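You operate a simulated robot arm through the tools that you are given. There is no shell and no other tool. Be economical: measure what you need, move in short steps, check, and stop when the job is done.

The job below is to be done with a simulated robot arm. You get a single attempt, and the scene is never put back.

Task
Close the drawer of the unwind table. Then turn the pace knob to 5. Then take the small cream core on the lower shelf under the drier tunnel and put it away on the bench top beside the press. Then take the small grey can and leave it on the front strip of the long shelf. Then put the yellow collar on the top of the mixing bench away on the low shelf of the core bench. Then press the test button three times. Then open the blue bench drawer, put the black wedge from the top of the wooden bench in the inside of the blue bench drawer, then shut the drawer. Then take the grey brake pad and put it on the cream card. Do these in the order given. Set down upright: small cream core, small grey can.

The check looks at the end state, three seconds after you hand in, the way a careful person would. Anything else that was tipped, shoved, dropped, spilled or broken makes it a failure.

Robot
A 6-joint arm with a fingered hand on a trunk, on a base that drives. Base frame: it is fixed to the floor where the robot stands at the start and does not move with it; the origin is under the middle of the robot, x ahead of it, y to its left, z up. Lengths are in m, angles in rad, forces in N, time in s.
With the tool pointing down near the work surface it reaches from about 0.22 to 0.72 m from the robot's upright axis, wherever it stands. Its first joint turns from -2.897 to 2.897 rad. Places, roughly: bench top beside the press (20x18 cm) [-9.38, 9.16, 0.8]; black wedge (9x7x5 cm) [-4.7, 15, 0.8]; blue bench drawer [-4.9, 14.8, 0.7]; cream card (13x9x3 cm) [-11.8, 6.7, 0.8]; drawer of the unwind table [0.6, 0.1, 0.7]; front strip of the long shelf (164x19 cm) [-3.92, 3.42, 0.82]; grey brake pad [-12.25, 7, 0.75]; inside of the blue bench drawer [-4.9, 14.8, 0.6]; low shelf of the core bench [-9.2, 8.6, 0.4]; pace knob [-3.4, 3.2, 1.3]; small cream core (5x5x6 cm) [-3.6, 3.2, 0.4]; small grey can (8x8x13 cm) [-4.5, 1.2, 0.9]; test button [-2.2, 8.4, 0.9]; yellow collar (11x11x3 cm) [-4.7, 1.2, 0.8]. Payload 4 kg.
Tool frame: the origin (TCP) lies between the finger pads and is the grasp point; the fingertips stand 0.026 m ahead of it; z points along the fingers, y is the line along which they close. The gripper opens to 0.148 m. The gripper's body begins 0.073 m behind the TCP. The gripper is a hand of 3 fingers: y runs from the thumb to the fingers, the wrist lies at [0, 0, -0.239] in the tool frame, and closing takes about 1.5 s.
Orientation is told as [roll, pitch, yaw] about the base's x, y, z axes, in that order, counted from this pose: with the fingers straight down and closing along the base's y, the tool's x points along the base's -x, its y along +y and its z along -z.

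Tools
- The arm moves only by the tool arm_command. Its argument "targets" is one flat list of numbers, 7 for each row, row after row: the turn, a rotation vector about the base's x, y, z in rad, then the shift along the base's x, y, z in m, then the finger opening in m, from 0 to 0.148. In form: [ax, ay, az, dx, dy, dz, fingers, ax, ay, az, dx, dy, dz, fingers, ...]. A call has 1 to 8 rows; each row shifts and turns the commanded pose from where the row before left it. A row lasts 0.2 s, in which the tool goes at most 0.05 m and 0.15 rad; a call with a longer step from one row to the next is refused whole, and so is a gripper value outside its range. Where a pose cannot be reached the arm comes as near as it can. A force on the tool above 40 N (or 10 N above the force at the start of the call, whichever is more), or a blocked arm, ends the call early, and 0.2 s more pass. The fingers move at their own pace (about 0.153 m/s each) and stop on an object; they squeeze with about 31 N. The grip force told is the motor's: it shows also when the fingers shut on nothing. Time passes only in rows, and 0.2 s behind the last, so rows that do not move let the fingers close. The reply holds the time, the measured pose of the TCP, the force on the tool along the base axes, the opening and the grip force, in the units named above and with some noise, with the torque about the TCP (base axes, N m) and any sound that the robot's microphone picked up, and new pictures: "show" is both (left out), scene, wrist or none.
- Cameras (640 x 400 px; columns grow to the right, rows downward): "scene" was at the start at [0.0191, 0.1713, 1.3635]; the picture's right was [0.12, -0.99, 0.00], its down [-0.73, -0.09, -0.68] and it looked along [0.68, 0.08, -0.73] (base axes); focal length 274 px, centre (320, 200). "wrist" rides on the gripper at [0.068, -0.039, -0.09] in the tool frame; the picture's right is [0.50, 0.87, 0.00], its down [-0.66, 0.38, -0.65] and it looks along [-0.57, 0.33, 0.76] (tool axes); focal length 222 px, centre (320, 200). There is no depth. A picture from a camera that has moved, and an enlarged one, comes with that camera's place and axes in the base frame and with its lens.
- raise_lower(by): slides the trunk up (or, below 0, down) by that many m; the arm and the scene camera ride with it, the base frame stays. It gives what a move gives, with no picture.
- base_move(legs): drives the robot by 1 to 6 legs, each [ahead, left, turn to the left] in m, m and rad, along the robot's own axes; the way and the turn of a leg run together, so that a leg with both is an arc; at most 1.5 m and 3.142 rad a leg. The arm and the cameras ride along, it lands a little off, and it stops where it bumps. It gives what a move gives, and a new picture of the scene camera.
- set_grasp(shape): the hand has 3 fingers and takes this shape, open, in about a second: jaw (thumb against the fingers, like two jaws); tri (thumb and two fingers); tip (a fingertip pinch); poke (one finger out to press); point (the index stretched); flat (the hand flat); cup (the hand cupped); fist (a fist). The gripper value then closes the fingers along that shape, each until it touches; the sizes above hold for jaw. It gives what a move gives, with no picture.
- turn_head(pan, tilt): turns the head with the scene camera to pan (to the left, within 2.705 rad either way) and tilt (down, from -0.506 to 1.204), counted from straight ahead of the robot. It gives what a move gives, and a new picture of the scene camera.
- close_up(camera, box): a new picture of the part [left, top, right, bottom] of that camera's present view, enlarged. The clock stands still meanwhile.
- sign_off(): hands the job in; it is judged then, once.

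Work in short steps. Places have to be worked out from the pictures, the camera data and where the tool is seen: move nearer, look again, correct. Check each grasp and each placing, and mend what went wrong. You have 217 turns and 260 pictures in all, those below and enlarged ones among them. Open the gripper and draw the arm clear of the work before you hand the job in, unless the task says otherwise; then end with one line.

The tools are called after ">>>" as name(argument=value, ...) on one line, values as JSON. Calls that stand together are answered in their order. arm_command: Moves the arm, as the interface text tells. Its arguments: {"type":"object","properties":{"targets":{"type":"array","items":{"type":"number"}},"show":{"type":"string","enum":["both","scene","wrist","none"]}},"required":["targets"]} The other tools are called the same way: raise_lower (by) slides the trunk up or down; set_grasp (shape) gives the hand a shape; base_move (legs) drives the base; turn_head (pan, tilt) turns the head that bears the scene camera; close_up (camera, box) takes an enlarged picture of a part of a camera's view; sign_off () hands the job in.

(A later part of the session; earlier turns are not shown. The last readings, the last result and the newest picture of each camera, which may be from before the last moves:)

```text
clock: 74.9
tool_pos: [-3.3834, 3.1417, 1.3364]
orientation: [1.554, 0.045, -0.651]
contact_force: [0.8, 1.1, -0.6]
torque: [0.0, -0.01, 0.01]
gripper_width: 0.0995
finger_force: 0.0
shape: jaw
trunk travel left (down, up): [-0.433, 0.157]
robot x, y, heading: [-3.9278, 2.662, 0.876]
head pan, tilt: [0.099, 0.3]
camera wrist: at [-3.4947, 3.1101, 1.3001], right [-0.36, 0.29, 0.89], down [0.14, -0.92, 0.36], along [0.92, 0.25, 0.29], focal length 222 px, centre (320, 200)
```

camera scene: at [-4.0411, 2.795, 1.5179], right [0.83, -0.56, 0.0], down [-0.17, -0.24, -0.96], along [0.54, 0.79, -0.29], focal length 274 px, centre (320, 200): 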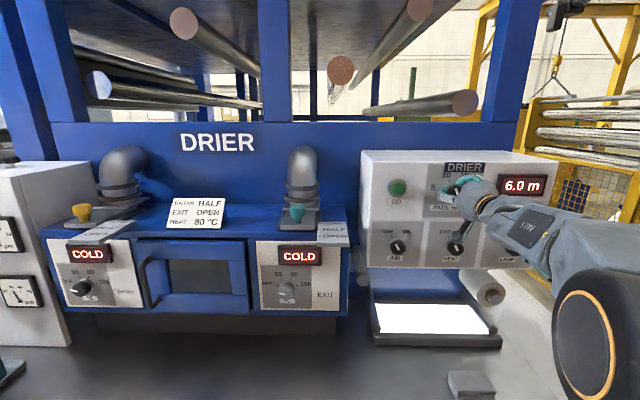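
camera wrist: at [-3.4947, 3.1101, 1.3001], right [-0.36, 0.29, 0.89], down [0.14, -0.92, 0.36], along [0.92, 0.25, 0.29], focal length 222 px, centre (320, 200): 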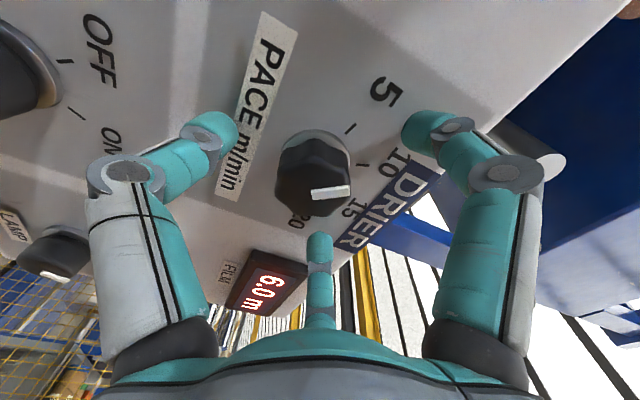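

Centred on the knob. I close, then twist counterclockwise 0.78 rad.

>>> arm_command(targets=[0, 0, 0, 0, 0, 0, 0.03, 0, 0, 0, 0, 0, 0, 0, 0, 0, 0, 0, 0, 0, 0, 0, 0, 0, 0, 0, 0, 0], show="none")

>>> arm_command(targets=[-0.0836, -0.0996, 0, 0, 0, 0, 0, -0.0836, -0.0996, 0, 0, 0, 0, 0, -0.0836, -0.0996, 0, 0, 0, 0, 0, -0.0836, -0.0996, 0, 0, 0, 0, 0, -0.0836, -0.0996, 0, 0, 0, 0, 0, -0.0836, -0.0996, 0, 0, 0, 0, 0], show="wrist")

```text
clock: 75.9
tool_pos: [-3.383, 3.1398, 1.3356]
orientation: [1.554, 0.047, -0.651]
contact_force: [4.1, 1.0, -1.1]
torque: [-0.07, 0.0, -0.02]
gripper_width: 0.0369
finger_force: 31.0
shape: jaw
trunk travel left (down, up): [-0.433, 0.157]
robot x, y, heading: [-3.9326, 2.6631, 0.873]
head pan, tilt: [0.099, 0.3]
```

```text
clock: 77.3
tool_pos: [-3.3849, 3.1433, 1.3358]
orientation: [1.509, -0.736, -0.634]
contact_force: [-8.6, 9.4, 2.6]
torque: [0.35, 0.18, 0.33]
gripper_width: 0.0354
finger_force: 30.8
shape: jaw
trunk travel left (down, up): [-0.433, 0.157]
robot x, y, heading: [-3.9336, 2.6626, 0.871]
head pan, tilt: [0.099, 0.3]
camera wrist: at [-3.4633, 3.0838, 1.264], right [-0.74, 0.6, 0.3], down [-0.21, -0.63, 0.75], along [0.64, 0.49, 0.59], focal length 222 px, centre (320, 200)
```

wrist: 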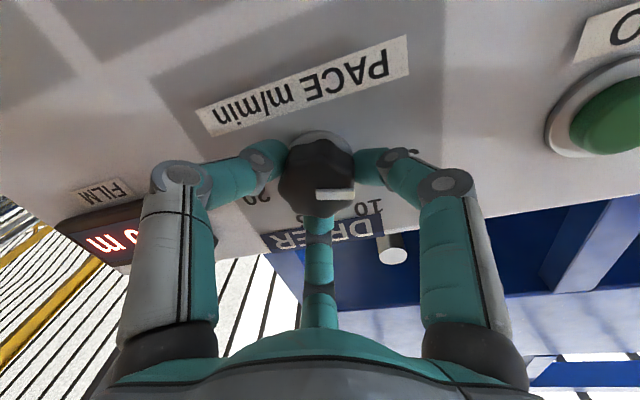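

The pointer now looks close to 5. I open without moving and then back straight off.

>>> arm_command(targets=[0, 0, 0, 0, 0, 0, 0.06, 0, 0, 0, 0, 0, 0, 0.1, 0, 0, 0, -0.01, -0.012, 0, 0.1, 0, 0, 0, -0.015, -0.018, 0, 0.1, 0, 0, 0, -0.015, -0.018, 0, 0.1], show="wrist")

>>> close_up(camera="scene", box=[410, 150, 506, 210])

```text
clock: 78.5
tool_pos: [-3.4249, 3.0919, 1.3344]
orientation: [1.511, -0.736, -0.634]
contact_force: [-0.4, 0.0, -0.2]
torque: [0.01, 0.01, 0.02]
gripper_width: 0.0993
finger_force: 0.1
shape: jaw
trunk travel left (down, up): [-0.433, 0.157]
robot x, y, heading: [-3.9356, 2.6597, 0.873]
head pan, tilt: [0.099, 0.3]
camera wrist: at [-3.5025, 3.0335, 1.2641], right [-0.73, 0.61, 0.31], down [-0.21, -0.63, 0.75], along [0.65, 0.49, 0.59], focal length 222 px, centre (320, 200)
```

wrist: 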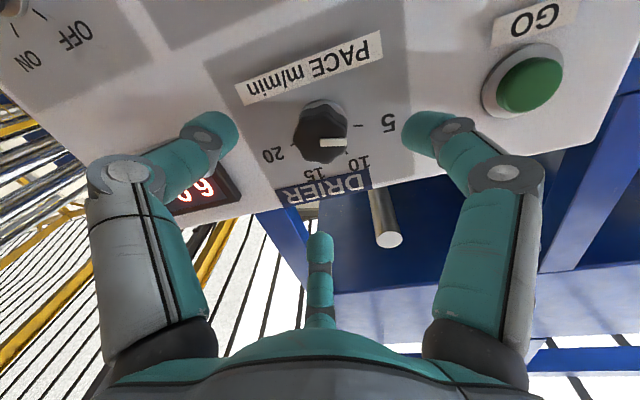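

```text
6.67 times, centred on (458, 180) of scene
camera zoom: at [-4.0427, 2.7978, 1.5175], right [0.83, -0.56, 0.0], down [-0.17, -0.24, -0.96], along [0.54, 0.79, -0.3], focal length 1827 px, centre (-600, 333)
```

zoom: 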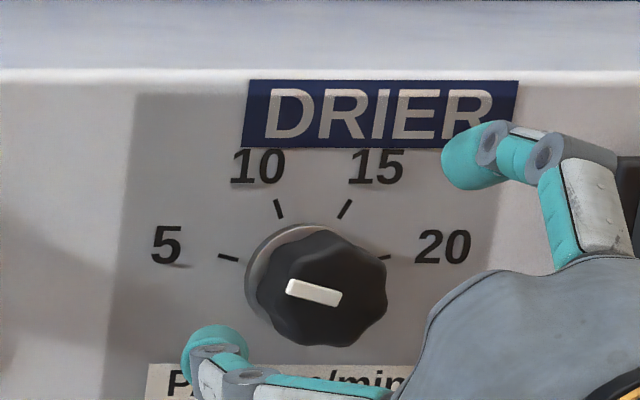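

The pointer now lines up with 5. Next is the cream core on the lower shelf: I back the base off, lower the trunk and look under the long shelf.

>>> base_move(legs=[[-0.4, 0.1, 0]])

>>> raise_lower(by=-0.4)

>>> turn_head(pan=0.1, tilt=0.55)

```text
clock: 81.0
tool_pos: [-3.7554, 2.8475, 1.3352]
orientation: [1.51, -0.735, -0.637]
contact_force: [1.0, -0.8, -0.3]
torque: [0.01, -0.01, 0.02]
gripper_width: 0.0995
finger_force: 0.0
shape: jaw
trunk travel left (down, up): [-0.433, 0.157]
robot x, y, heading: [-4.2648, 2.4213, 0.873]
head pan, tilt: [0.099, 0.3]
camera scene: at [-4.3754, 2.5545, 1.5175], right [0.83, -0.56, 0.0], down [-0.17, -0.24, -0.96], along [0.54, 0.79, -0.3], focal length 274 px, centre (320, 200)
```

scene: 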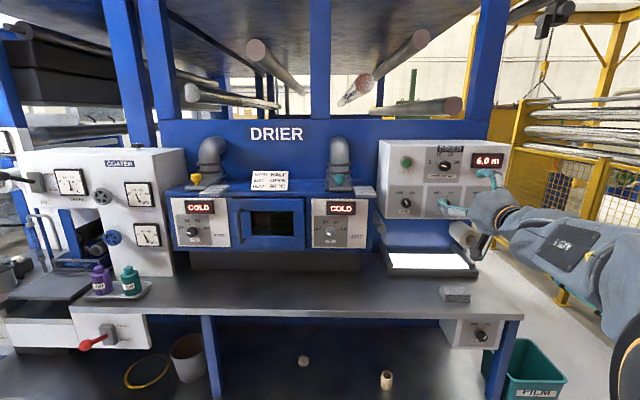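

```text
clock: 84.9
tool_pos: [-3.7577, 2.8463, 0.9349]
orientation: [1.509, -0.735, -0.635]
contact_force: [0.2, -0.7, -0.2]
torque: [-0.03, 0.03, 0.01]
gripper_width: 0.0996
finger_force: 0.0
shape: jaw
trunk travel left (down, up): [-0.033, 0.557]
robot x, y, heading: [-4.2653, 2.4163, 0.869]
head pan, tilt: [0.099, 0.3]
```

```text
clock: 85.7
tool_pos: [-3.7555, 2.848, 0.9362]
orientation: [1.509, -0.734, -0.634]
contact_force: [-0.4, -0.1, 0.4]
torque: [0.01, -0.02, -0.02]
gripper_width: 0.0997
finger_force: 0.1
shape: jaw
trunk travel left (down, up): [-0.033, 0.557]
robot x, y, heading: [-4.2641, 2.417, 0.871]
head pan, tilt: [0.099, 0.55]
camera scene: at [-4.3774, 2.5515, 1.0946], right [0.83, -0.56, 0.0], down [-0.29, -0.43, -0.85], along [0.48, 0.7, -0.52], focal length 274 px, centre (320, 200)
```

scene: 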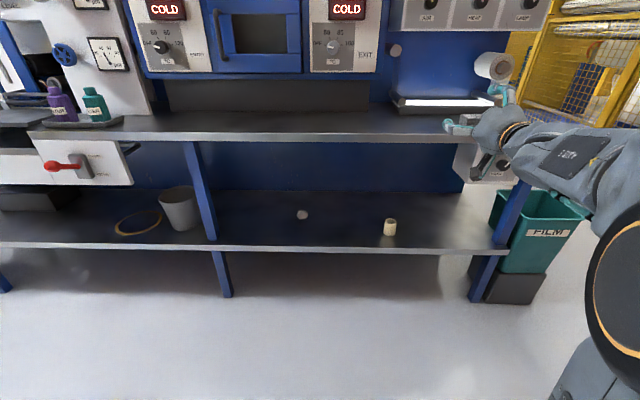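

The core is at about (-3.63,3.136,0.406), 12 cm inside the upper shelf's edge. In front of the shelf I pitch the tool 45° down and then roll it so the fingers close horizontally.

>>> arm_command(targets=[-0.0766, 0.0643, 0, -0.0085, 0.0072, -0.02, 0.1, -0.0766, 0.0643, 0, -0.0085, 0.0072, -0.02, 0.1, -0.0766, 0.0643, 0, -0.0085, 0.0072, -0.02, 0.1, -0.0766, 0.0643, 0, -0.0085, 0.0072, -0.02, 0.1, -0.0766, 0.0643, 0, -0.0085, 0.0072, -0.02, 0.1, -0.0766, 0.0643, 0, -0.0085, 0.0072, -0.02, 0.1, -0.0766, 0.0643, 0, -0.0085, 0.0072, -0.02, 0.1, -0.0766, 0.0643, 0, -0.0085, 0.0072, -0.02, 0.1], show="none")

>>> arm_command(targets=[-0.062, -0.074, 0.0985, 0, 0, -0.02, 0.1, -0.062, -0.074, 0.0985, 0, 0, -0.02, 0.1, -0.062, -0.074, 0.0985, 0, 0, -0.02, 0.1, -0.062, -0.074, 0.0985, 0, 0, -0.02, 0.1, -0.062, -0.074, 0.0985, 0, 0, -0.02, 0.1, -0.062, -0.074, 0.0985, 0, 0, -0.02, 0.1])

```text
clock: 87.5
tool_pos: [-3.8231, 2.9057, 0.7756]
orientation: [0.59, -0.449, -0.092]
contact_force: [-1.0, 0.3, 0.6]
torque: [0.01, -0.02, 0.02]
gripper_width: 0.0997
finger_force: 0.1
shape: jaw
trunk travel left (down, up): [-0.033, 0.557]
robot x, y, heading: [-4.2699, 2.4195, 0.871]
head pan, tilt: [0.099, 0.55]
```

```text
clock: 88.8
tool_pos: [-3.8237, 2.9046, 0.6561]
orientation: [-0.018, -0.727, 0.865]
contact_force: [-0.6, -0.2, 0.0]
torque: [0.03, 0.0, -0.04]
gripper_width: 0.0997
finger_force: 0.1
shape: jaw
trunk travel left (down, up): [-0.033, 0.557]
robot x, y, heading: [-4.2667, 2.4184, 0.871]
head pan, tilt: [0.099, 0.55]
camera scene: at [-4.3775, 2.5515, 1.0945], right [0.83, -0.56, 0.0], down [-0.29, -0.43, -0.85], along [0.48, 0.7, -0.52], focal length 274 px, centre (320, 200)
camera wrist: at [-3.8684, 2.7951, 0.6776], right [-0.89, 0.29, -0.34], down [-0.26, 0.3, 0.92], along [0.36, 0.91, -0.19], focal length 222 px, centre (320, 200)
```

scene: 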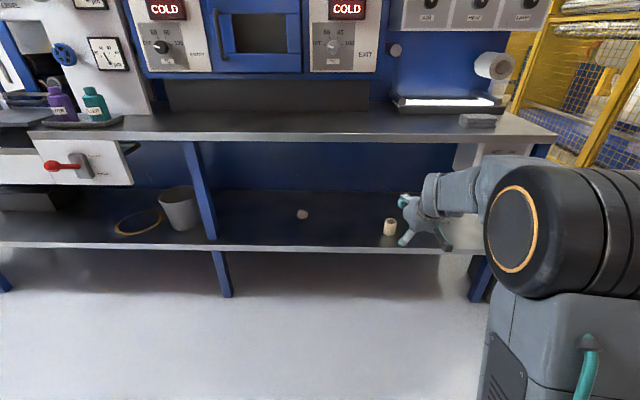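
wrist: 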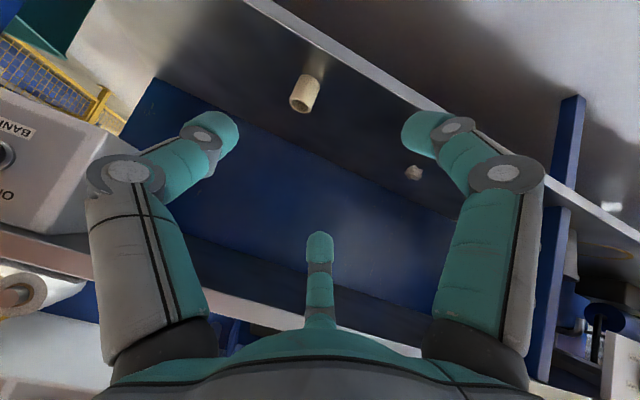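

Orientation is right and the lateral position matches. I descend to 0.45 in front of the shelf, then move in part of the way.

>>> arm_command(targets=[0, 0, 0, 0, 0, -0.042, 0.1, 0, 0, 0, 0, 0, -0.042, 0.1, 0, 0, 0, 0, 0, -0.042, 0.1, 0, 0, 0, 0, 0, -0.042, 0.1, 0, 0, 0, 0, 0, -0.042, 0.1, 0, 0, 0, 0.026, 0.0306, 0, 0.1, 0, 0, 0, 0.026, 0.0306, 0, 0.1, 0, 0, 0, 0.026, 0.0306, 0, 0.1])

```text
clock: 90.7
tool_pos: [-3.7474, 2.9976, 0.4454]
orientation: [-0.016, -0.728, 0.862]
contact_force: [0.6, -0.5, 0.5]
torque: [-0.05, 0.04, -0.02]
gripper_width: 0.0996
finger_force: 0.0
shape: jaw
trunk travel left (down, up): [-0.033, 0.557]
robot x, y, heading: [-4.2632, 2.4199, 0.871]
head pan, tilt: [0.099, 0.55]
camera scene: at [-4.3775, 2.5514, 1.0945], right [0.83, -0.56, 0.0], down [-0.29, -0.43, -0.85], along [0.48, 0.7, -0.52], focal length 274 px, centre (320, 200)
camera wrist: at [-3.7918, 2.8896, 0.4673], right [-0.89, 0.29, -0.34], down [-0.26, 0.3, 0.92], along [0.37, 0.91, -0.19], focal length 222 px, centre (320, 200)
```

scene: 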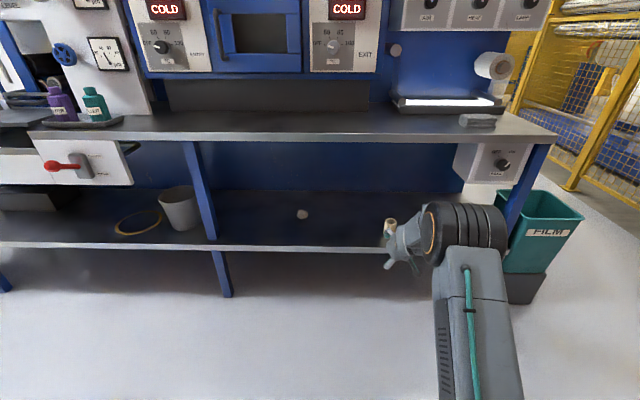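
wrist: 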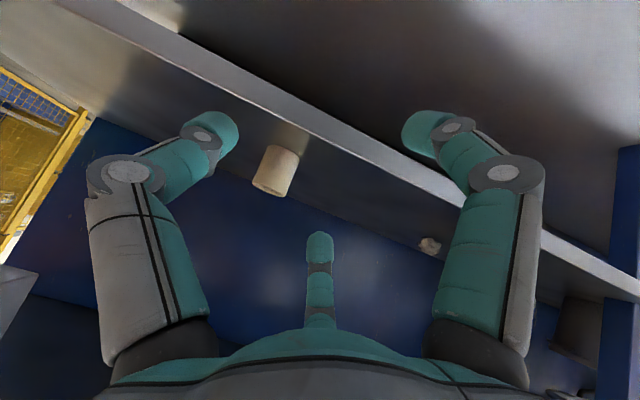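

The core resolves to a few mm: about 0.19 m further in, 0.011 to the right. I move in, descending to z≈0.403.

>>> arm_command(targets=[0, 0, 0, 0.0326, 0.0346, -0.0106, 0.1, 0, 0, 0, 0.0326, 0.0346, -0.0106, 0.1, 0, 0, 0, 0.0326, 0.0346, -0.0106, 0.1, 0, 0, 0, 0.0326, 0.0346, -0.0106, 0.1, 0, 0, 0, 0, 0, 0, 0.1])

```text
clock: 91.8
tool_pos: [-3.6431, 3.1039, 0.4053]
orientation: [-0.014, -0.724, 0.862]
contact_force: [-5.6, -9.4, -8.7]
torque: [-0.46, -0.08, 0.4]
gripper_width: 0.1055
finger_force: 0.1
shape: jaw
out of reach, approached as far as the arm can: row 4
trunk travel left (down, up): [-0.033, 0.557]
robot x, y, heading: [-4.2644, 2.4232, 0.875]
head pan, tilt: [0.099, 0.55]
camera scene: at [-4.3772, 2.5518, 1.0943], right [0.83, -0.56, 0.0], down [-0.3, -0.43, -0.85], along [0.48, 0.7, -0.52], focal length 274 px, centre (320, 200)
camera wrist: at [-3.6884, 2.9955, 0.4281], right [-0.9, 0.29, -0.34], down [-0.25, 0.3, 0.92], along [0.37, 0.91, -0.2], focal length 222 px, centre (320, 200)
```

scene: 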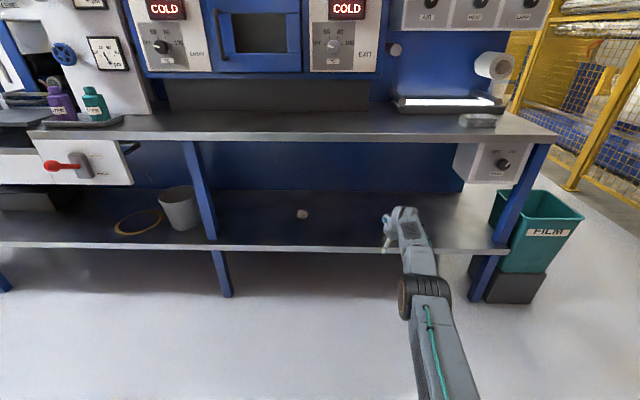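
wrist: 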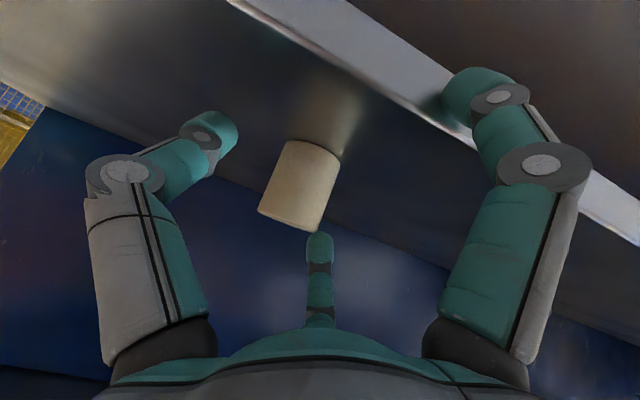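

The lower finger of this three-digit hand (digits 120° apart) is touching the shelf edge region. I back out and try the fingertip-pinch shape to see how it spreads.

>>> arm_command(targets=[0, 0, 0, -0.015, -0.018, 0.015, 0.1, 0, 0, 0, -0.03, -0.0357, 0.01, 0.1, 0, 0, 0, -0.03, -0.0357, 0.01, 0.1, 0, 0, 0, -0.03, -0.0357, 0.02, 0.1, 0, 0, 0, -0.03, -0.0357, 0.02, 0.1], show="none")

>>> set_grasp(shape="tip")

>>> close_up(camera="wrist", box=[0, 0, 640, 400])

>>> close_up(camera="scene", box=[330, 150, 490, 250])

```text
refused: row 4 steps farther than a row can; nothing moved
```

```text
clock: 92.8
tool_pos: [-3.6426, 3.1041, 0.4102]
orientation: [-0.015, -0.728, 0.861]
contact_force: [-0.5, -5.8, 1.5]
torque: [-0.37, 0.19, 0.32]
gripper_width: 0.1478
finger_force: 0.1
shape: tip
trunk travel left (down, up): [-0.033, 0.557]
robot x, y, heading: [-4.2637, 2.4186, 0.874]
head pan, tilt: [0.099, 0.55]
```

```text
1.00 times, centred on (320, 200) of wrist (not enlarged: the box is as wide or as high as the picture)
camera zoom: at [-3.6877, 2.9962, 0.4313], right [-0.89, 0.29, -0.34], down [-0.26, 0.3, 0.92], along [0.37, 0.91, -0.19], focal length 222 px, centre (320, 200)
```

zoom: 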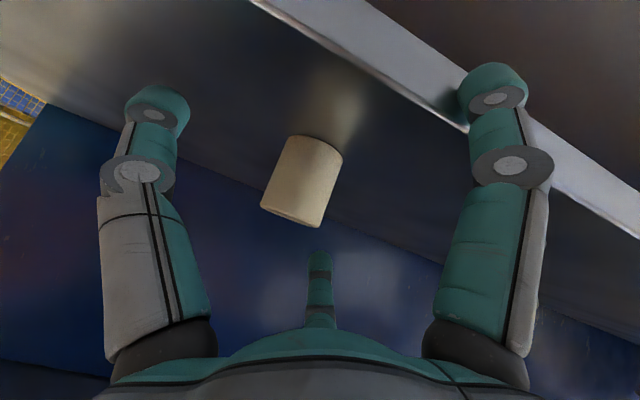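

```text
4.00 times, centred on (410, 200) of scene
camera zoom: at [-4.3774, 2.5514, 1.0946], right [0.83, -0.56, 0.0], down [-0.29, -0.43, -0.85], along [0.48, 0.7, -0.52], focal length 1096 px, centre (-40, 200)
```

zoom: 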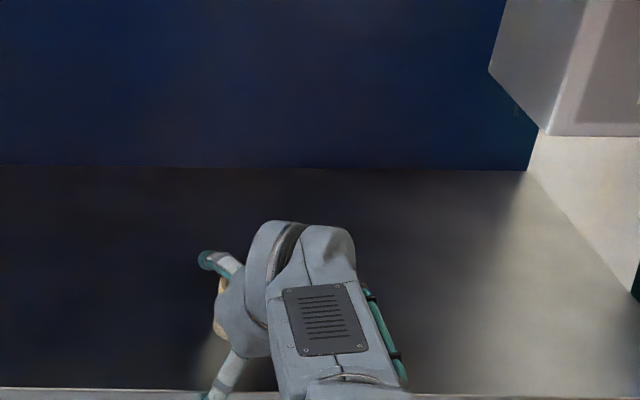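

The core still stands. The retreat was refused for step size, so I redo it with smaller steps and set the pinch to 0.07 to compare.

>>> arm_command(targets=[0, 0, 0, -0.006, -0.007, 0.015, 0.148, 0, 0, 0, -0.024, -0.029, 0.012, 0.148, 0, 0, 0, -0.026, -0.031, 0.012, 0.148, 0, 0, 0, -0.026, -0.031, 0.012, 0.07, 0, 0, 0, -0.026, -0.031, 0.012, 0.07, 0, 0, 0, 0, 0, 0, 0.07], show="wrist")

```text
clock: 94.2
tool_pos: [-3.6678, 3.0671, 0.4709]
orientation: [-0.013, -0.733, 0.86]
contact_force: [0.7, -0.6, 0.3]
torque: [-0.04, 0.02, 0.0]
gripper_width: 0.0702
finger_force: 0.0
shape: tip
out of reach, approached as far as the arm can: row 1, 2, 3, 4
trunk travel left (down, up): [-0.033, 0.557]
robot x, y, heading: [-4.2683, 2.4194, 0.871]
head pan, tilt: [0.099, 0.55]
camera wrist: at [-3.7127, 2.9579, 0.493], right [-0.89, 0.29, -0.34], down [-0.26, 0.29, 0.92], along [0.37, 0.91, -0.19], focal length 222 px, centre (320, 200)
```

wrist: 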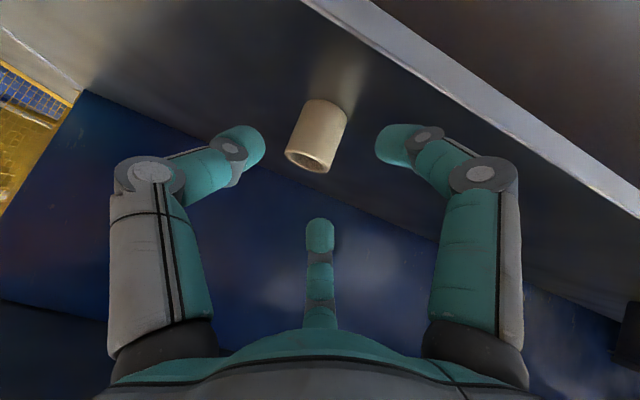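

The hand is a three-jaw chuck: thumb at -y, fingers at ±60° about +y. I back out, roll +30° about the tool axis so one digit goes over the far side and two straddle the core, and bring the base 0.12 closer.

>>> arm_command(targets=[0, 0, 0, -0.026, -0.031, 0.02, 0.09, 0.056, 0.067, -0.098, -0.026, -0.031, 0.01, 0.09, 0.056, 0.067, -0.098, -0.026, -0.031, 0.005, 0.09, 0.056, 0.067, -0.098, -0.026, -0.031, 0, 0.09, 0.056, 0.067, -0.098, 0, 0, 0, 0.09], show="none")

>>> set_grasp(shape="jaw")

>>> base_move(legs=[[0.12, 0, 0]])

>>> close_up(camera="wrist", box=[0, 0, 640, 400])

```text
clock: 95.3
tool_pos: [-3.7707, 2.9467, 0.5026]
orientation: [0.402, -0.608, 0.205]
contact_force: [0.1, -0.8, 0.4]
torque: [0.04, 0.0, -0.01]
gripper_width: 0.0894
finger_force: 0.2
shape: tip
out of reach, approached as far as the arm can: row 4
trunk travel left (down, up): [-0.033, 0.557]
robot x, y, heading: [-4.2684, 2.423, 0.876]
head pan, tilt: [0.099, 0.55]
```

```text
clock: 96.2
tool_pos: [-3.7703, 2.9471, 0.5016]
orientation: [0.401, -0.61, 0.205]
contact_force: [0.4, 0.1, -0.2]
torque: [0.02, -0.05, -0.04]
gripper_width: 0.148
finger_force: 0.0
shape: jaw
trunk travel left (down, up): [-0.033, 0.557]
robot x, y, heading: [-4.2672, 2.4153, 0.87]
head pan, tilt: [0.099, 0.55]
```

```text
clock: 97.5
tool_pos: [-3.694, 3.0395, 0.5018]
orientation: [0.4, -0.609, 0.204]
contact_force: [0.5, 0.5, -0.7]
torque: [0.03, 0.0, -0.02]
gripper_width: 0.1482
finger_force: 0.1
shape: jaw
trunk travel left (down, up): [-0.033, 0.557]
robot x, y, heading: [-4.1882, 2.5093, 0.869]
head pan, tilt: [0.099, 0.55]
camera scene: at [-4.3, 2.6436, 1.0945], right [0.83, -0.56, 0.0], down [-0.29, -0.43, -0.85], along [0.48, 0.7, -0.52], focal length 274 px, centre (320, 200)
```

scene: 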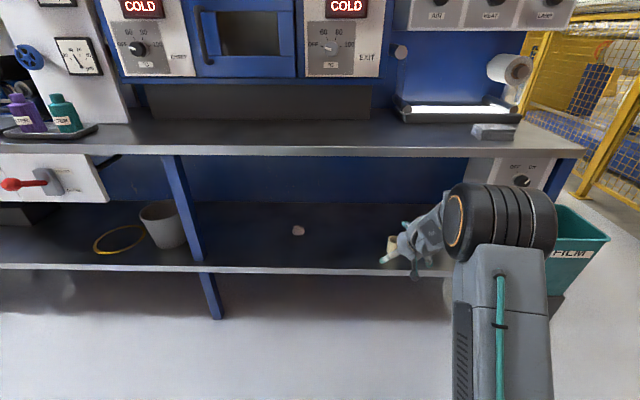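

```text
1.00 times, centred on (320, 200) of wrist (not enlarged: the box is as wide or as high as the picture)
camera zoom: at [-3.7717, 2.95, 0.5183], right [-0.75, 0.66, -0.01], down [0.09, 0.11, 0.99], along [0.65, 0.75, -0.14], focal length 222 px, centre (320, 200)
```

zoom: 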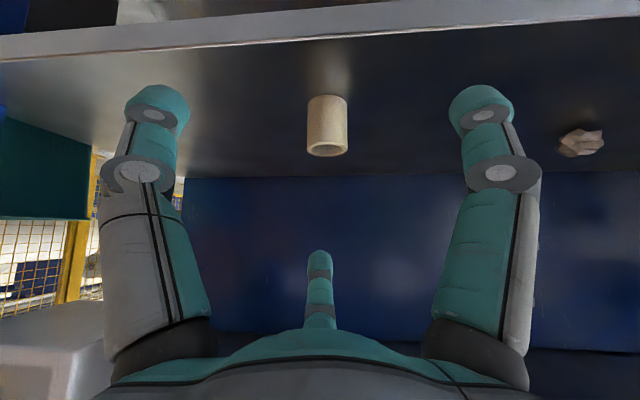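

Now the two lower digits straddle the core symmetrically. I move forward 0.045 and then in along the tool axis to the core's centre.

>>> arm_command(targets=[0, 0, 0, 0.0251, 0.0377, 0, 0.11, 0, 0, 0, 0.0129, 0.0153, -0.0225, 0.11, 0, 0, 0, 0.0129, 0.0153, -0.0225, 0.11, 0, 0, 0, 0.0129, 0.0153, -0.0225, 0.1, 0, 0, 0, 0, 0, 0, 0.1], show="wrist")

```text
clock: 98.7
tool_pos: [-3.6295, 3.1218, 0.4364]
orientation: [0.406, -0.608, 0.204]
contact_force: [0.2, 0.4, -0.5]
torque: [-0.02, 0.02, 0.03]
gripper_width: 0.1007
finger_force: 0.1
shape: jaw
trunk travel left (down, up): [-0.033, 0.557]
robot x, y, heading: [-4.1847, 2.5113, 0.873]
head pan, tilt: [0.099, 0.55]
camera wrist: at [-3.7069, 3.0322, 0.4517], right [-0.75, 0.66, -0.01], down [0.09, 0.11, 0.99], along [0.65, 0.75, -0.14], focal length 222 px, centre (320, 200)
```

wrist: 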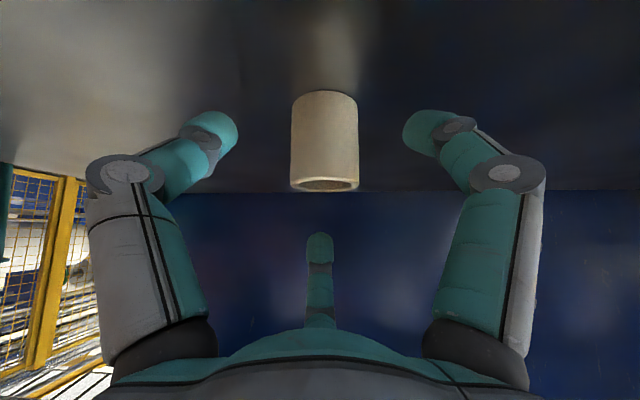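

The core's centre is about 0.035 further in and 0.03 lower. I take the last step and look.

>>> arm_command(targets=[0, 0, 0, 0.0106, 0.0126, -0.0145, 0.1, 0, 0, 0, 0.0106, 0.0126, -0.0145, 0.1, 0, 0, 0, 0, 0, 0, 0.1], show="wrist")

```text
clock: 99.5
tool_pos: [-3.6069, 3.1481, 0.4074]
orientation: [0.401, -0.611, 0.207]
contact_force: [-0.8, -0.2, -0.7]
torque: [-0.01, -0.02, -0.02]
gripper_width: 0.1005
finger_force: 0.1
shape: jaw
trunk travel left (down, up): [-0.033, 0.557]
robot x, y, heading: [-4.1876, 2.5102, 0.872]
head pan, tilt: [0.099, 0.55]
camera wrist: at [-3.6858, 3.0586, 0.4225], right [-0.75, 0.66, -0.01], down [0.09, 0.11, 0.99], along [0.65, 0.75, -0.14], focal length 222 px, centre (320, 200)
```

wrist: 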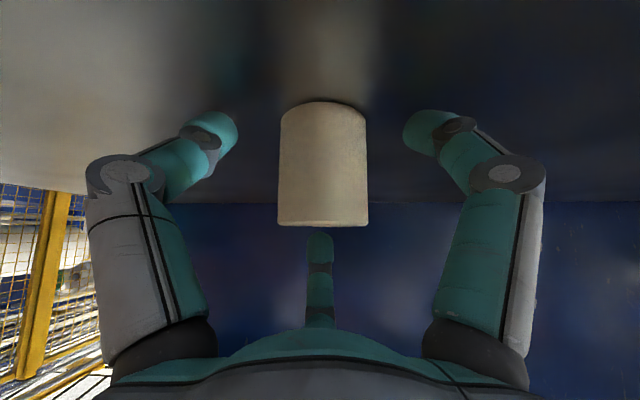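

The core sits between the digits with the upper one behind it. I close.

>>> arm_command(targets=[0, 0, 0, 0, 0, 0, 0.06, 0, 0, 0, 0, 0, 0, 0.03, 0, 0, 0, 0, 0, 0, 0.0, 0, 0, 0, 0, 0, 0, 0.0], show="wrist")

```text
clock: 100.5
tool_pos: [-3.6076, 3.1481, 0.4075]
orientation: [0.403, -0.61, 0.204]
contact_force: [1.2, -2.1, 5.2]
torque: [-0.13, -0.02, -0.02]
gripper_width: 0.0441
finger_force: 31.0
shape: jaw
trunk travel left (down, up): [-0.033, 0.557]
robot x, y, heading: [-4.1881, 2.5086, 0.872]
head pan, tilt: [0.099, 0.55]
camera wrist: at [-3.6857, 3.0584, 0.4235], right [-0.75, 0.66, -0.01], down [0.09, 0.11, 0.99], along [0.65, 0.75, -0.14], focal length 222 px, centre (320, 200)
```

wrist: 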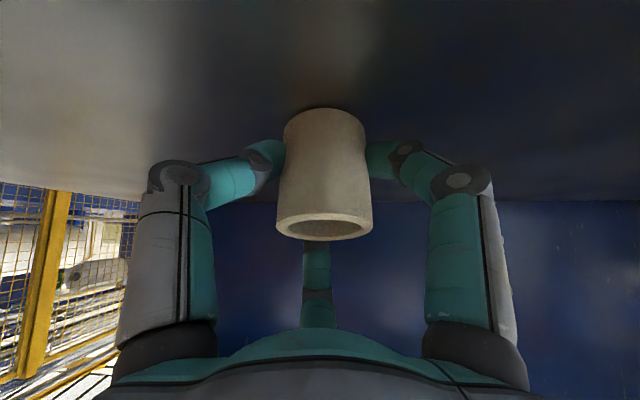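

Grasped, though the core leans a little towards the hand. I lift 3 cm and draw it straight out.

>>> arm_command(targets=[0, 0, 0, 0, 0, 0.02, 0, 0, 0, 0, 0, 0, 0.02, 0, 0, 0, 0, -0.026, -0.031, 0, 0, 0, 0, 0, -0.026, -0.031, 0, 0, 0, 0, 0, -0.026, -0.031, 0, 0, 0, 0, 0, -0.026, -0.031, 0.01, 0, 0, 0, 0, -0.026, -0.031, 0.01, 0], show="wrist")

```text
clock: 102.1
tool_pos: [-3.6882, 3.049, 0.4633]
orientation: [0.38, -0.594, 0.211]
contact_force: [0.6, 0.1, 0.0]
torque: [0.01, 0.01, 0.02]
gripper_width: 0.0437
finger_force: 30.9
shape: jaw
out of reach, approached as far as the arm can: row 5, 6, 7
trunk travel left (down, up): [-0.033, 0.557]
robot x, y, heading: [-4.1868, 2.5118, 0.87]
head pan, tilt: [0.099, 0.55]
camera wrist: at [-3.7676, 2.9611, 0.4815], right [-0.75, 0.66, -0.01], down [0.1, 0.13, 0.99], along [0.65, 0.74, -0.17], focal length 222 px, centre (320, 200)
```

wrist: 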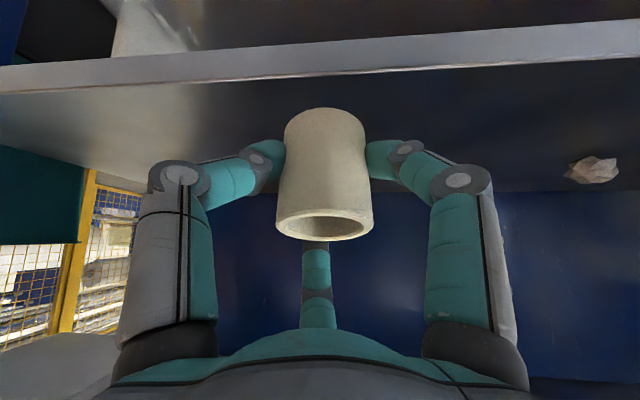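

The core is held and out. I back the base off, raise the trunk to carry height, turn up the aisle and look ahead.

>>> base_move(legs=[[-0.25, 0, 0]])

>>> raise_lower(by=0.4)

>>> turn_head(pan=0, tilt=0.3)

>>> base_move(legs=[[0, 0, 1.57]])

```text
clock: 103.9
tool_pos: [-3.8483, 2.8579, 0.4631]
orientation: [0.381, -0.593, 0.21]
contact_force: [0.1, -0.1, -0.3]
torque: [0.0, 0.03, 0.0]
gripper_width: 0.0437
finger_force: 31.7
shape: jaw
trunk travel left (down, up): [-0.033, 0.557]
robot x, y, heading: [-4.3495, 2.319, 0.869]
head pan, tilt: [0.099, 0.55]
camera scene: at [-4.4605, 2.4531, 1.0945], right [0.82, -0.57, 0.0], down [-0.3, -0.43, -0.85], along [0.48, 0.7, -0.52], focal length 274 px, centre (320, 200)
```

scene: 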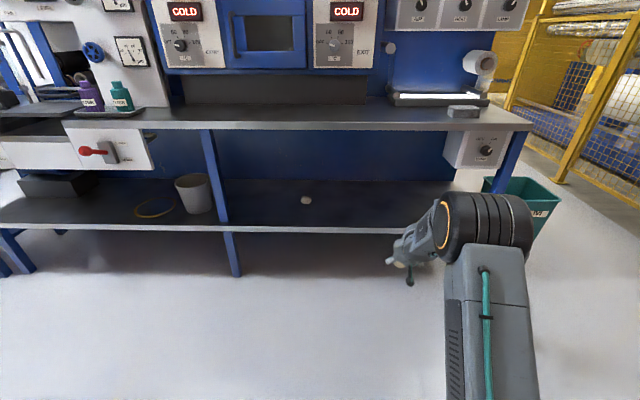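

```text
clock: 107.7
tool_pos: [-3.8488, 2.8574, 0.8634]
orientation: [0.381, -0.593, 0.209]
contact_force: [-0.5, -0.5, -0.2]
torque: [-0.01, 0.0, 0.02]
gripper_width: 0.0438
finger_force: 31.1
shape: jaw
trunk travel left (down, up): [-0.433, 0.157]
robot x, y, heading: [-4.3499, 2.3203, 0.868]
head pan, tilt: [0.099, 0.55]
```

```text
clock: 108.5
tool_pos: [-3.8473, 2.8582, 0.8626]
orientation: [0.379, -0.594, 0.209]
contact_force: [-0.4, 0.3, -1.0]
torque: [0.0, 0.02, 0.0]
gripper_width: 0.0436
finger_force: 31.5
shape: jaw
trunk travel left (down, up): [-0.433, 0.157]
robot x, y, heading: [-4.3464, 2.3169, 0.871]
head pan, tilt: [0.0, 0.3]
camera scene: at [-4.4511, 2.4505, 1.5174], right [0.76, -0.65, 0.0], down [-0.19, -0.23, -0.96], along [0.62, 0.73, -0.3], focal length 274 px, centre (320, 200)
```

scene: 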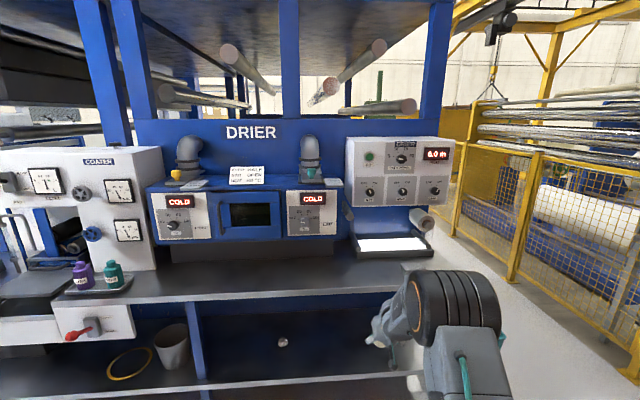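

```text
clock: 112.7
tool_pos: [-4.8853, 2.8236, 0.8633]
orientation: [0.38, -0.593, 1.777]
contact_force: [-0.3, -0.6, -0.5]
torque: [-0.01, -0.03, 0.02]
gripper_width: 0.0435
finger_force: 31.3
shape: jaw
trunk travel left (down, up): [-0.433, 0.157]
robot x, y, heading: [-4.3485, 2.322, 2.437]
head pan, tilt: [0.0, 0.3]
camera scene: at [-4.4795, 2.2196, 1.5175], right [0.65, 0.76, 0.0], down [0.23, -0.19, -0.96], along [-0.73, 0.62, -0.3], focal length 274 px, centre (320, 200)
```

scene: 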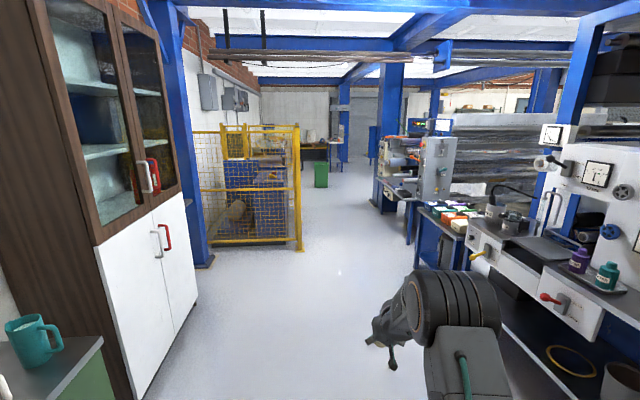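

The aisle is free between about c=-1.4 (cage) and 0. I drive up 5.9 m, shifting 0.3 right, then look.

>>> base_move(legs=[[1.48, -0.15, 0], [1.48, -0.15, 0], [1.48, 0, 0], [1.48, 0, 0]])

>>> turn_head(pan=-0.6, tilt=0.35)

```text
clock: 141.0
tool_pos: [-9.1897, 6.9215, 0.8625]
orientation: [0.38, -0.593, 1.787]
contact_force: [-0.2, 0.3, -0.7]
torque: [0.0, 0.04, -0.01]
gripper_width: 0.0436
finger_force: 30.8
shape: jaw
trunk travel left (down, up): [-0.433, 0.157]
robot x, y, heading: [-8.6467, 6.4199, 2.44]
head pan, tilt: [0.0, 0.3]
camera scene: at [-8.7777, 6.3205, 1.5175], right [0.64, 0.77, 0.0], down [0.23, -0.19, -0.96], along [-0.73, 0.61, -0.3], focal length 274 px, centre (320, 200)
```

scene: 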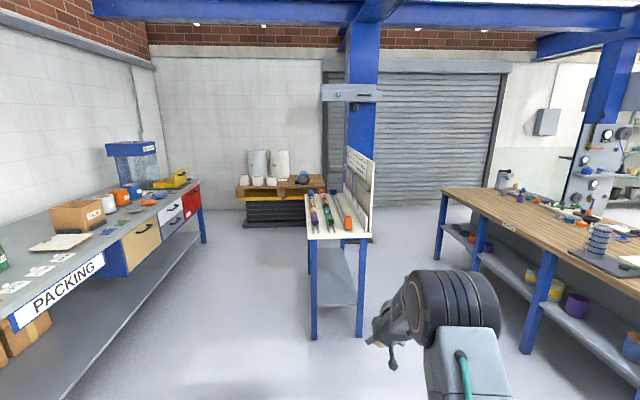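

```text
clock: 142.0
tool_pos: [-9.1883, 6.9216, 0.8624]
orientation: [0.381, -0.594, 1.786]
contact_force: [0.1, 0.6, -0.8]
torque: [0.02, -0.02, -0.01]
gripper_width: 0.0435
finger_force: 31.0
shape: jaw
trunk travel left (down, up): [-0.433, 0.157]
robot x, y, heading: [-8.6541, 6.4207, 2.444]
head pan, tilt: [-0.6, 0.351]
camera scene: at [-8.7313, 6.3503, 1.5128], right [0.96, 0.27, 0.0], down [0.09, -0.33, -0.94], along [-0.26, 0.9, -0.34], focal length 274 px, centre (320, 200)
```

scene: 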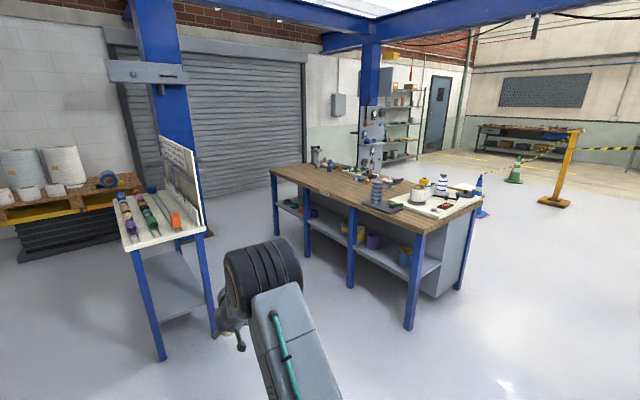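

The wooden-topped core bench with the press stands here, front at c≈0.5. I enlarge its top to find the spot beside the press.

>>> close_up(camera="scene", box=[260, 90, 500, 240])

```text
2.67 times, centred on (380, 165) of scene
camera zoom: at [-8.7313, 6.3503, 1.5128], right [0.96, 0.27, 0.0], down [0.09, -0.33, -0.94], along [-0.26, 0.9, -0.34], focal length 731 px, centre (160, 293)
```

zoom: 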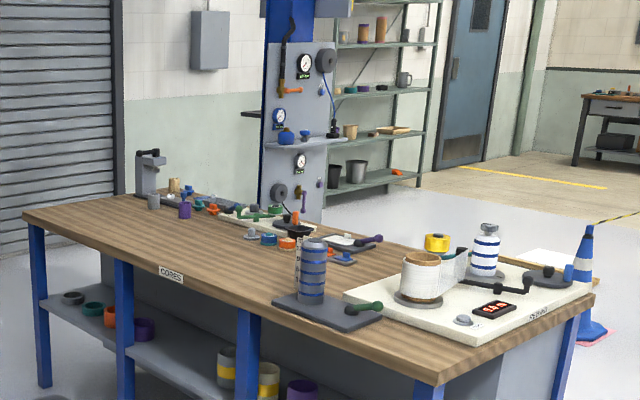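

The target projects to clear wood just in front of the row of small parts, right of the press. I raise the trunk, sidestep right into the lane between rack and bench, and drive up.

>>> raise_lower(by=0.15)

>>> base_move(legs=[[0, -0.6, 0], [1.15, 0, 0], [1.12, 0, 0]])

```text
clock: 143.8
tool_pos: [-9.1892, 6.9207, 1.0122]
orientation: [0.381, -0.593, 1.785]
contact_force: [-0.7, 0.2, -0.1]
torque: [0.02, 0.0, 0.03]
gripper_width: 0.0433
finger_force: 31.0
shape: jaw
trunk travel left (down, up): [-0.583, 0.007]
robot x, y, heading: [-8.6511, 6.4207, 2.444]
head pan, tilt: [-0.6, 0.351]
```

```text
clock: 157.9
tool_pos: [-10.5569, 8.8236, 1.0138]
orientation: [0.38, -0.592, 1.79]
contact_force: [-0.3, -0.5, -0.2]
torque: [-0.01, 0.01, -0.01]
gripper_width: 0.0434
finger_force: 30.8
shape: jaw
trunk travel left (down, up): [-0.583, 0.007]
robot x, y, heading: [-10.0139, 8.3282, 2.451]
head pan, tilt: [-0.6, 0.351]
camera scene: at [-10.0963, 8.2559, 1.6628], right [0.96, 0.28, 0.0], down [0.1, -0.33, -0.94], along [-0.26, 0.9, -0.34], focal length 274 px, centre (320, 200)
```

scene: 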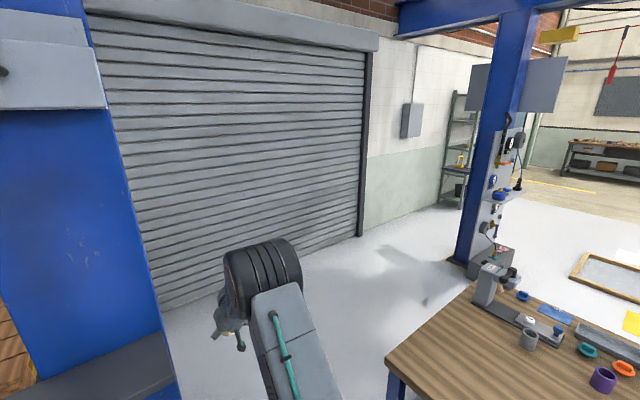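

The press is 1.17 m away from my axis, outside the arm's sweep. I turn to face the bench.

>>> base_move(legs=[[0, 0, -1.575]])

>>> turn_head(pan=0.1, tilt=0.65)

```text
clock: 162.2
tool_pos: [-9.5071, 8.8616, 1.0123]
orientation: [0.38, -0.595, 0.2]
contact_force: [0.3, -0.1, -0.4]
torque: [0.0, 0.02, 0.0]
gripper_width: 0.0433
finger_force: 31.1
shape: jaw
trunk travel left (down, up): [-0.583, 0.007]
robot x, y, heading: [-10.0125, 8.3249, 0.858]
head pan, tilt: [-0.6, 0.351]
camera scene: at [-10.0851, 8.4126, 1.6628], right [0.26, -0.97, 0.0], down [-0.33, -0.09, -0.94], along [0.91, 0.24, -0.34], focal length 274 px, centre (320, 200)
```

scene: 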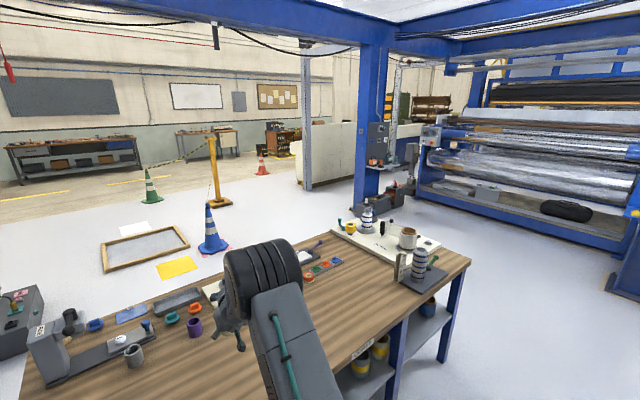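

```text
clock: 163.3
tool_pos: [-9.507, 8.8611, 1.0132]
orientation: [0.382, -0.592, 0.199]
contact_force: [-0.3, 0.5, -1.0]
torque: [-0.02, 0.03, 0.03]
gripper_width: 0.0433
finger_force: 30.9
shape: jaw
trunk travel left (down, up): [-0.583, 0.007]
robot x, y, heading: [-10.0171, 8.3281, 0.859]
head pan, tilt: [0.099, 0.649]
camera scene: at [-10.1252, 8.4598, 1.6357], right [0.82, -0.58, 0.0], down [-0.35, -0.49, -0.8], along [0.46, 0.65, -0.6], focal length 274 px, centre (320, 200)
```

scene: 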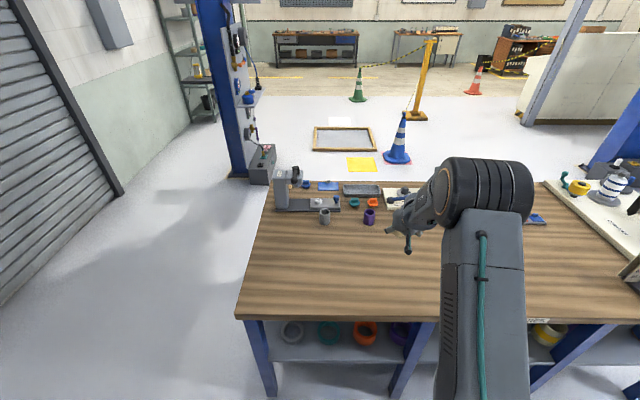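

The spot lies around the small grey and purple cups. I enlarge that area.

>>> close_up(camera="scene", box=[250, 150, 430, 262])

```text
3.56 times, centred on (340, 206) of scene
camera zoom: at [-10.1252, 8.4598, 1.6357], right [0.82, -0.58, 0.0], down [-0.35, -0.49, -0.8], along [0.46, 0.65, -0.6], focal length 974 px, centre (249, 179)
```

zoom: 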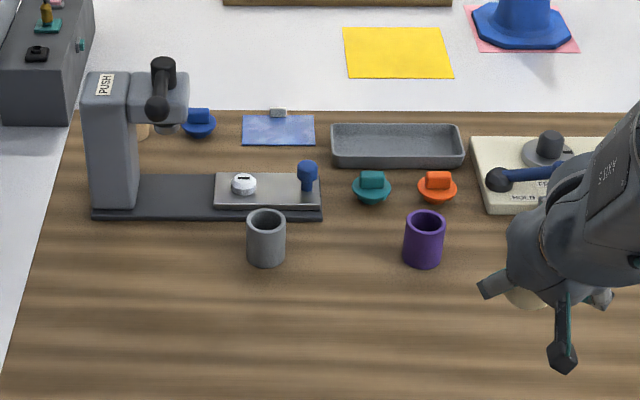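

There is a free spot between the grey and purple cups at about a=13.14, c=0.945, i.e. (-9.46,9.17). I shift the base 0.1 ahead and 0.16 left to bring it within reach.

>>> base_move(legs=[[0.1, 0.16, 0]])

>>> raise_lower(by=-0.1)

>>> arm_command(targets=[0, 0, 0, 0.0193, 0.023, 0, 0, 0, 0, 0, 0.0193, 0.023, 0, 0, 0, 0, 0, 0.0193, 0.023, 0, 0, 0, 0, 0, 0.0193, 0.023, 0, 0])

```text
clock: 164.8
tool_pos: [-9.5597, 9.0409, 1.0134]
orientation: [0.381, -0.594, 0.201]
contact_force: [0.3, 0.3, -0.2]
torque: [0.0, 0.03, 0.03]
gripper_width: 0.0433
finger_force: 30.9
shape: jaw
trunk travel left (down, up): [-0.583, 0.007]
robot x, y, heading: [-10.0654, 8.5061, 0.86]
head pan, tilt: [0.099, 0.649]
camera scene: at [-10.1784, 8.6397, 1.6357], right [0.82, -0.57, 0.0], down [-0.35, -0.5, -0.8], along [0.46, 0.65, -0.6], focal length 274 px, centre (320, 200)
```

scene: 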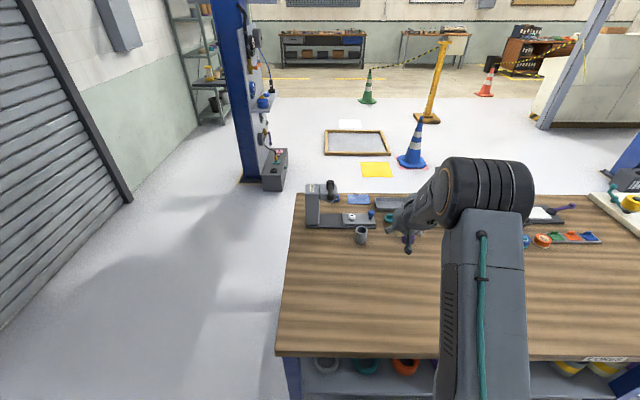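

```text
clock: 166.1
tool_pos: [-9.56, 9.0414, 0.9132]
orientation: [0.379, -0.595, 0.201]
contact_force: [0.5, -0.7, -1.4]
torque: [-0.01, 0.01, -0.01]
gripper_width: 0.0433
finger_force: 30.8
shape: jaw
trunk travel left (down, up): [-0.483, 0.107]
robot x, y, heading: [-10.069, 8.5068, 0.86]
head pan, tilt: [0.099, 0.649]
```

```text
clock: 167.1
tool_pos: [-9.5043, 9.1194, 0.9134]
orientation: [0.381, -0.594, 0.2]
contact_force: [0.2, 0.4, -0.7]
torque: [-0.01, 0.01, 0.01]
gripper_width: 0.0432
finger_force: 31.0
shape: jaw
out of reach, approached as far as the arm can: row 1, 2
trunk travel left (down, up): [-0.483, 0.107]
robot x, y, heading: [-10.0638, 8.5021, 0.858]
head pan, tilt: [0.099, 0.649]
camera scene: at [-10.1783, 8.6392, 1.5357], right [0.82, -0.57, 0.0], down [-0.35, -0.5, -0.8], along [0.46, 0.65, -0.6], focal length 274 px, centre (320, 200)
camera wrist: at [-9.5831, 9.0313, 0.9323], right [-0.74, 0.67, -0.01], down [0.1, 0.13, 0.99], along [0.66, 0.73, -0.16], focal length 222 px, centre (320, 200)
```

scene: 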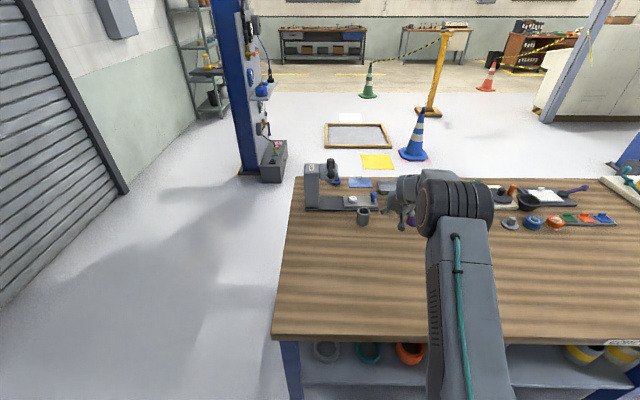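
wrist: 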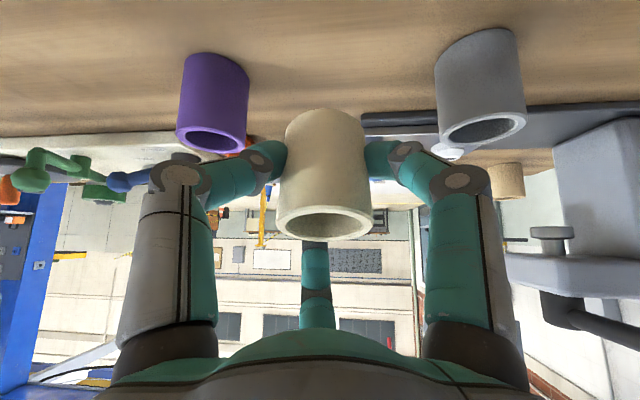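

The core must go between the cups and it leans about 14° towards the hand. I pitch the tool 0.25 rad steeper to upright it while advancing.

>>> arm_command(targets=[-0.0958, 0.0804, 0, 0.0064, 0.0077, 0, 0, -0.0958, 0.0804, 0, 0.0064, 0.0077, 0, 0, 0, 0, 0, 0.0129, 0.0153, 0, 0, 0, 0, 0, 0.0129, 0.0153, -0.01, 0, 0, 0, 0, 0.0129, 0.0153, -0.01, 0])

```text
clock: 168.3
tool_pos: [-9.4829, 9.1507, 0.8917]
orientation: [0.213, -0.391, 0.281]
contact_force: [1.3, 0.1, -0.9]
torque: [0.01, -0.01, -0.04]
gripper_width: 0.0427
finger_force: 31.4
shape: jaw
out of reach, approached as far as the arm can: row 3, 4, 5
trunk travel left (down, up): [-0.483, 0.107]
robot x, y, heading: [-10.0683, 8.5087, 0.862]
head pan, tilt: [0.099, 0.649]
camera scene: at [-10.1781, 8.6394, 1.5357], right [0.82, -0.57, 0.0], down [-0.35, -0.5, -0.8], along [0.46, 0.65, -0.6], focal length 274 px, centre (320, 200)
camera wrist: at [-9.5573, 9.0692, 0.9387], right [-0.75, 0.67, -0.02], down [0.26, 0.31, 0.91], along [0.62, 0.68, -0.4], focal length 222 px, centre (320, 200)
```

scene: 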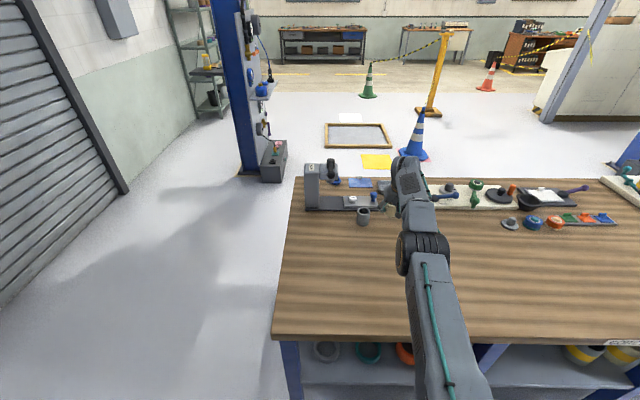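
wrist: 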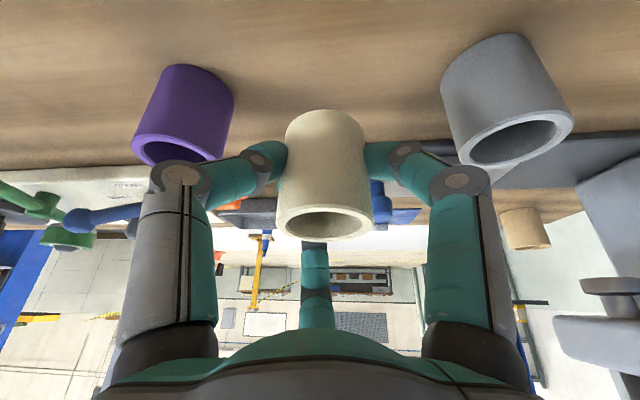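

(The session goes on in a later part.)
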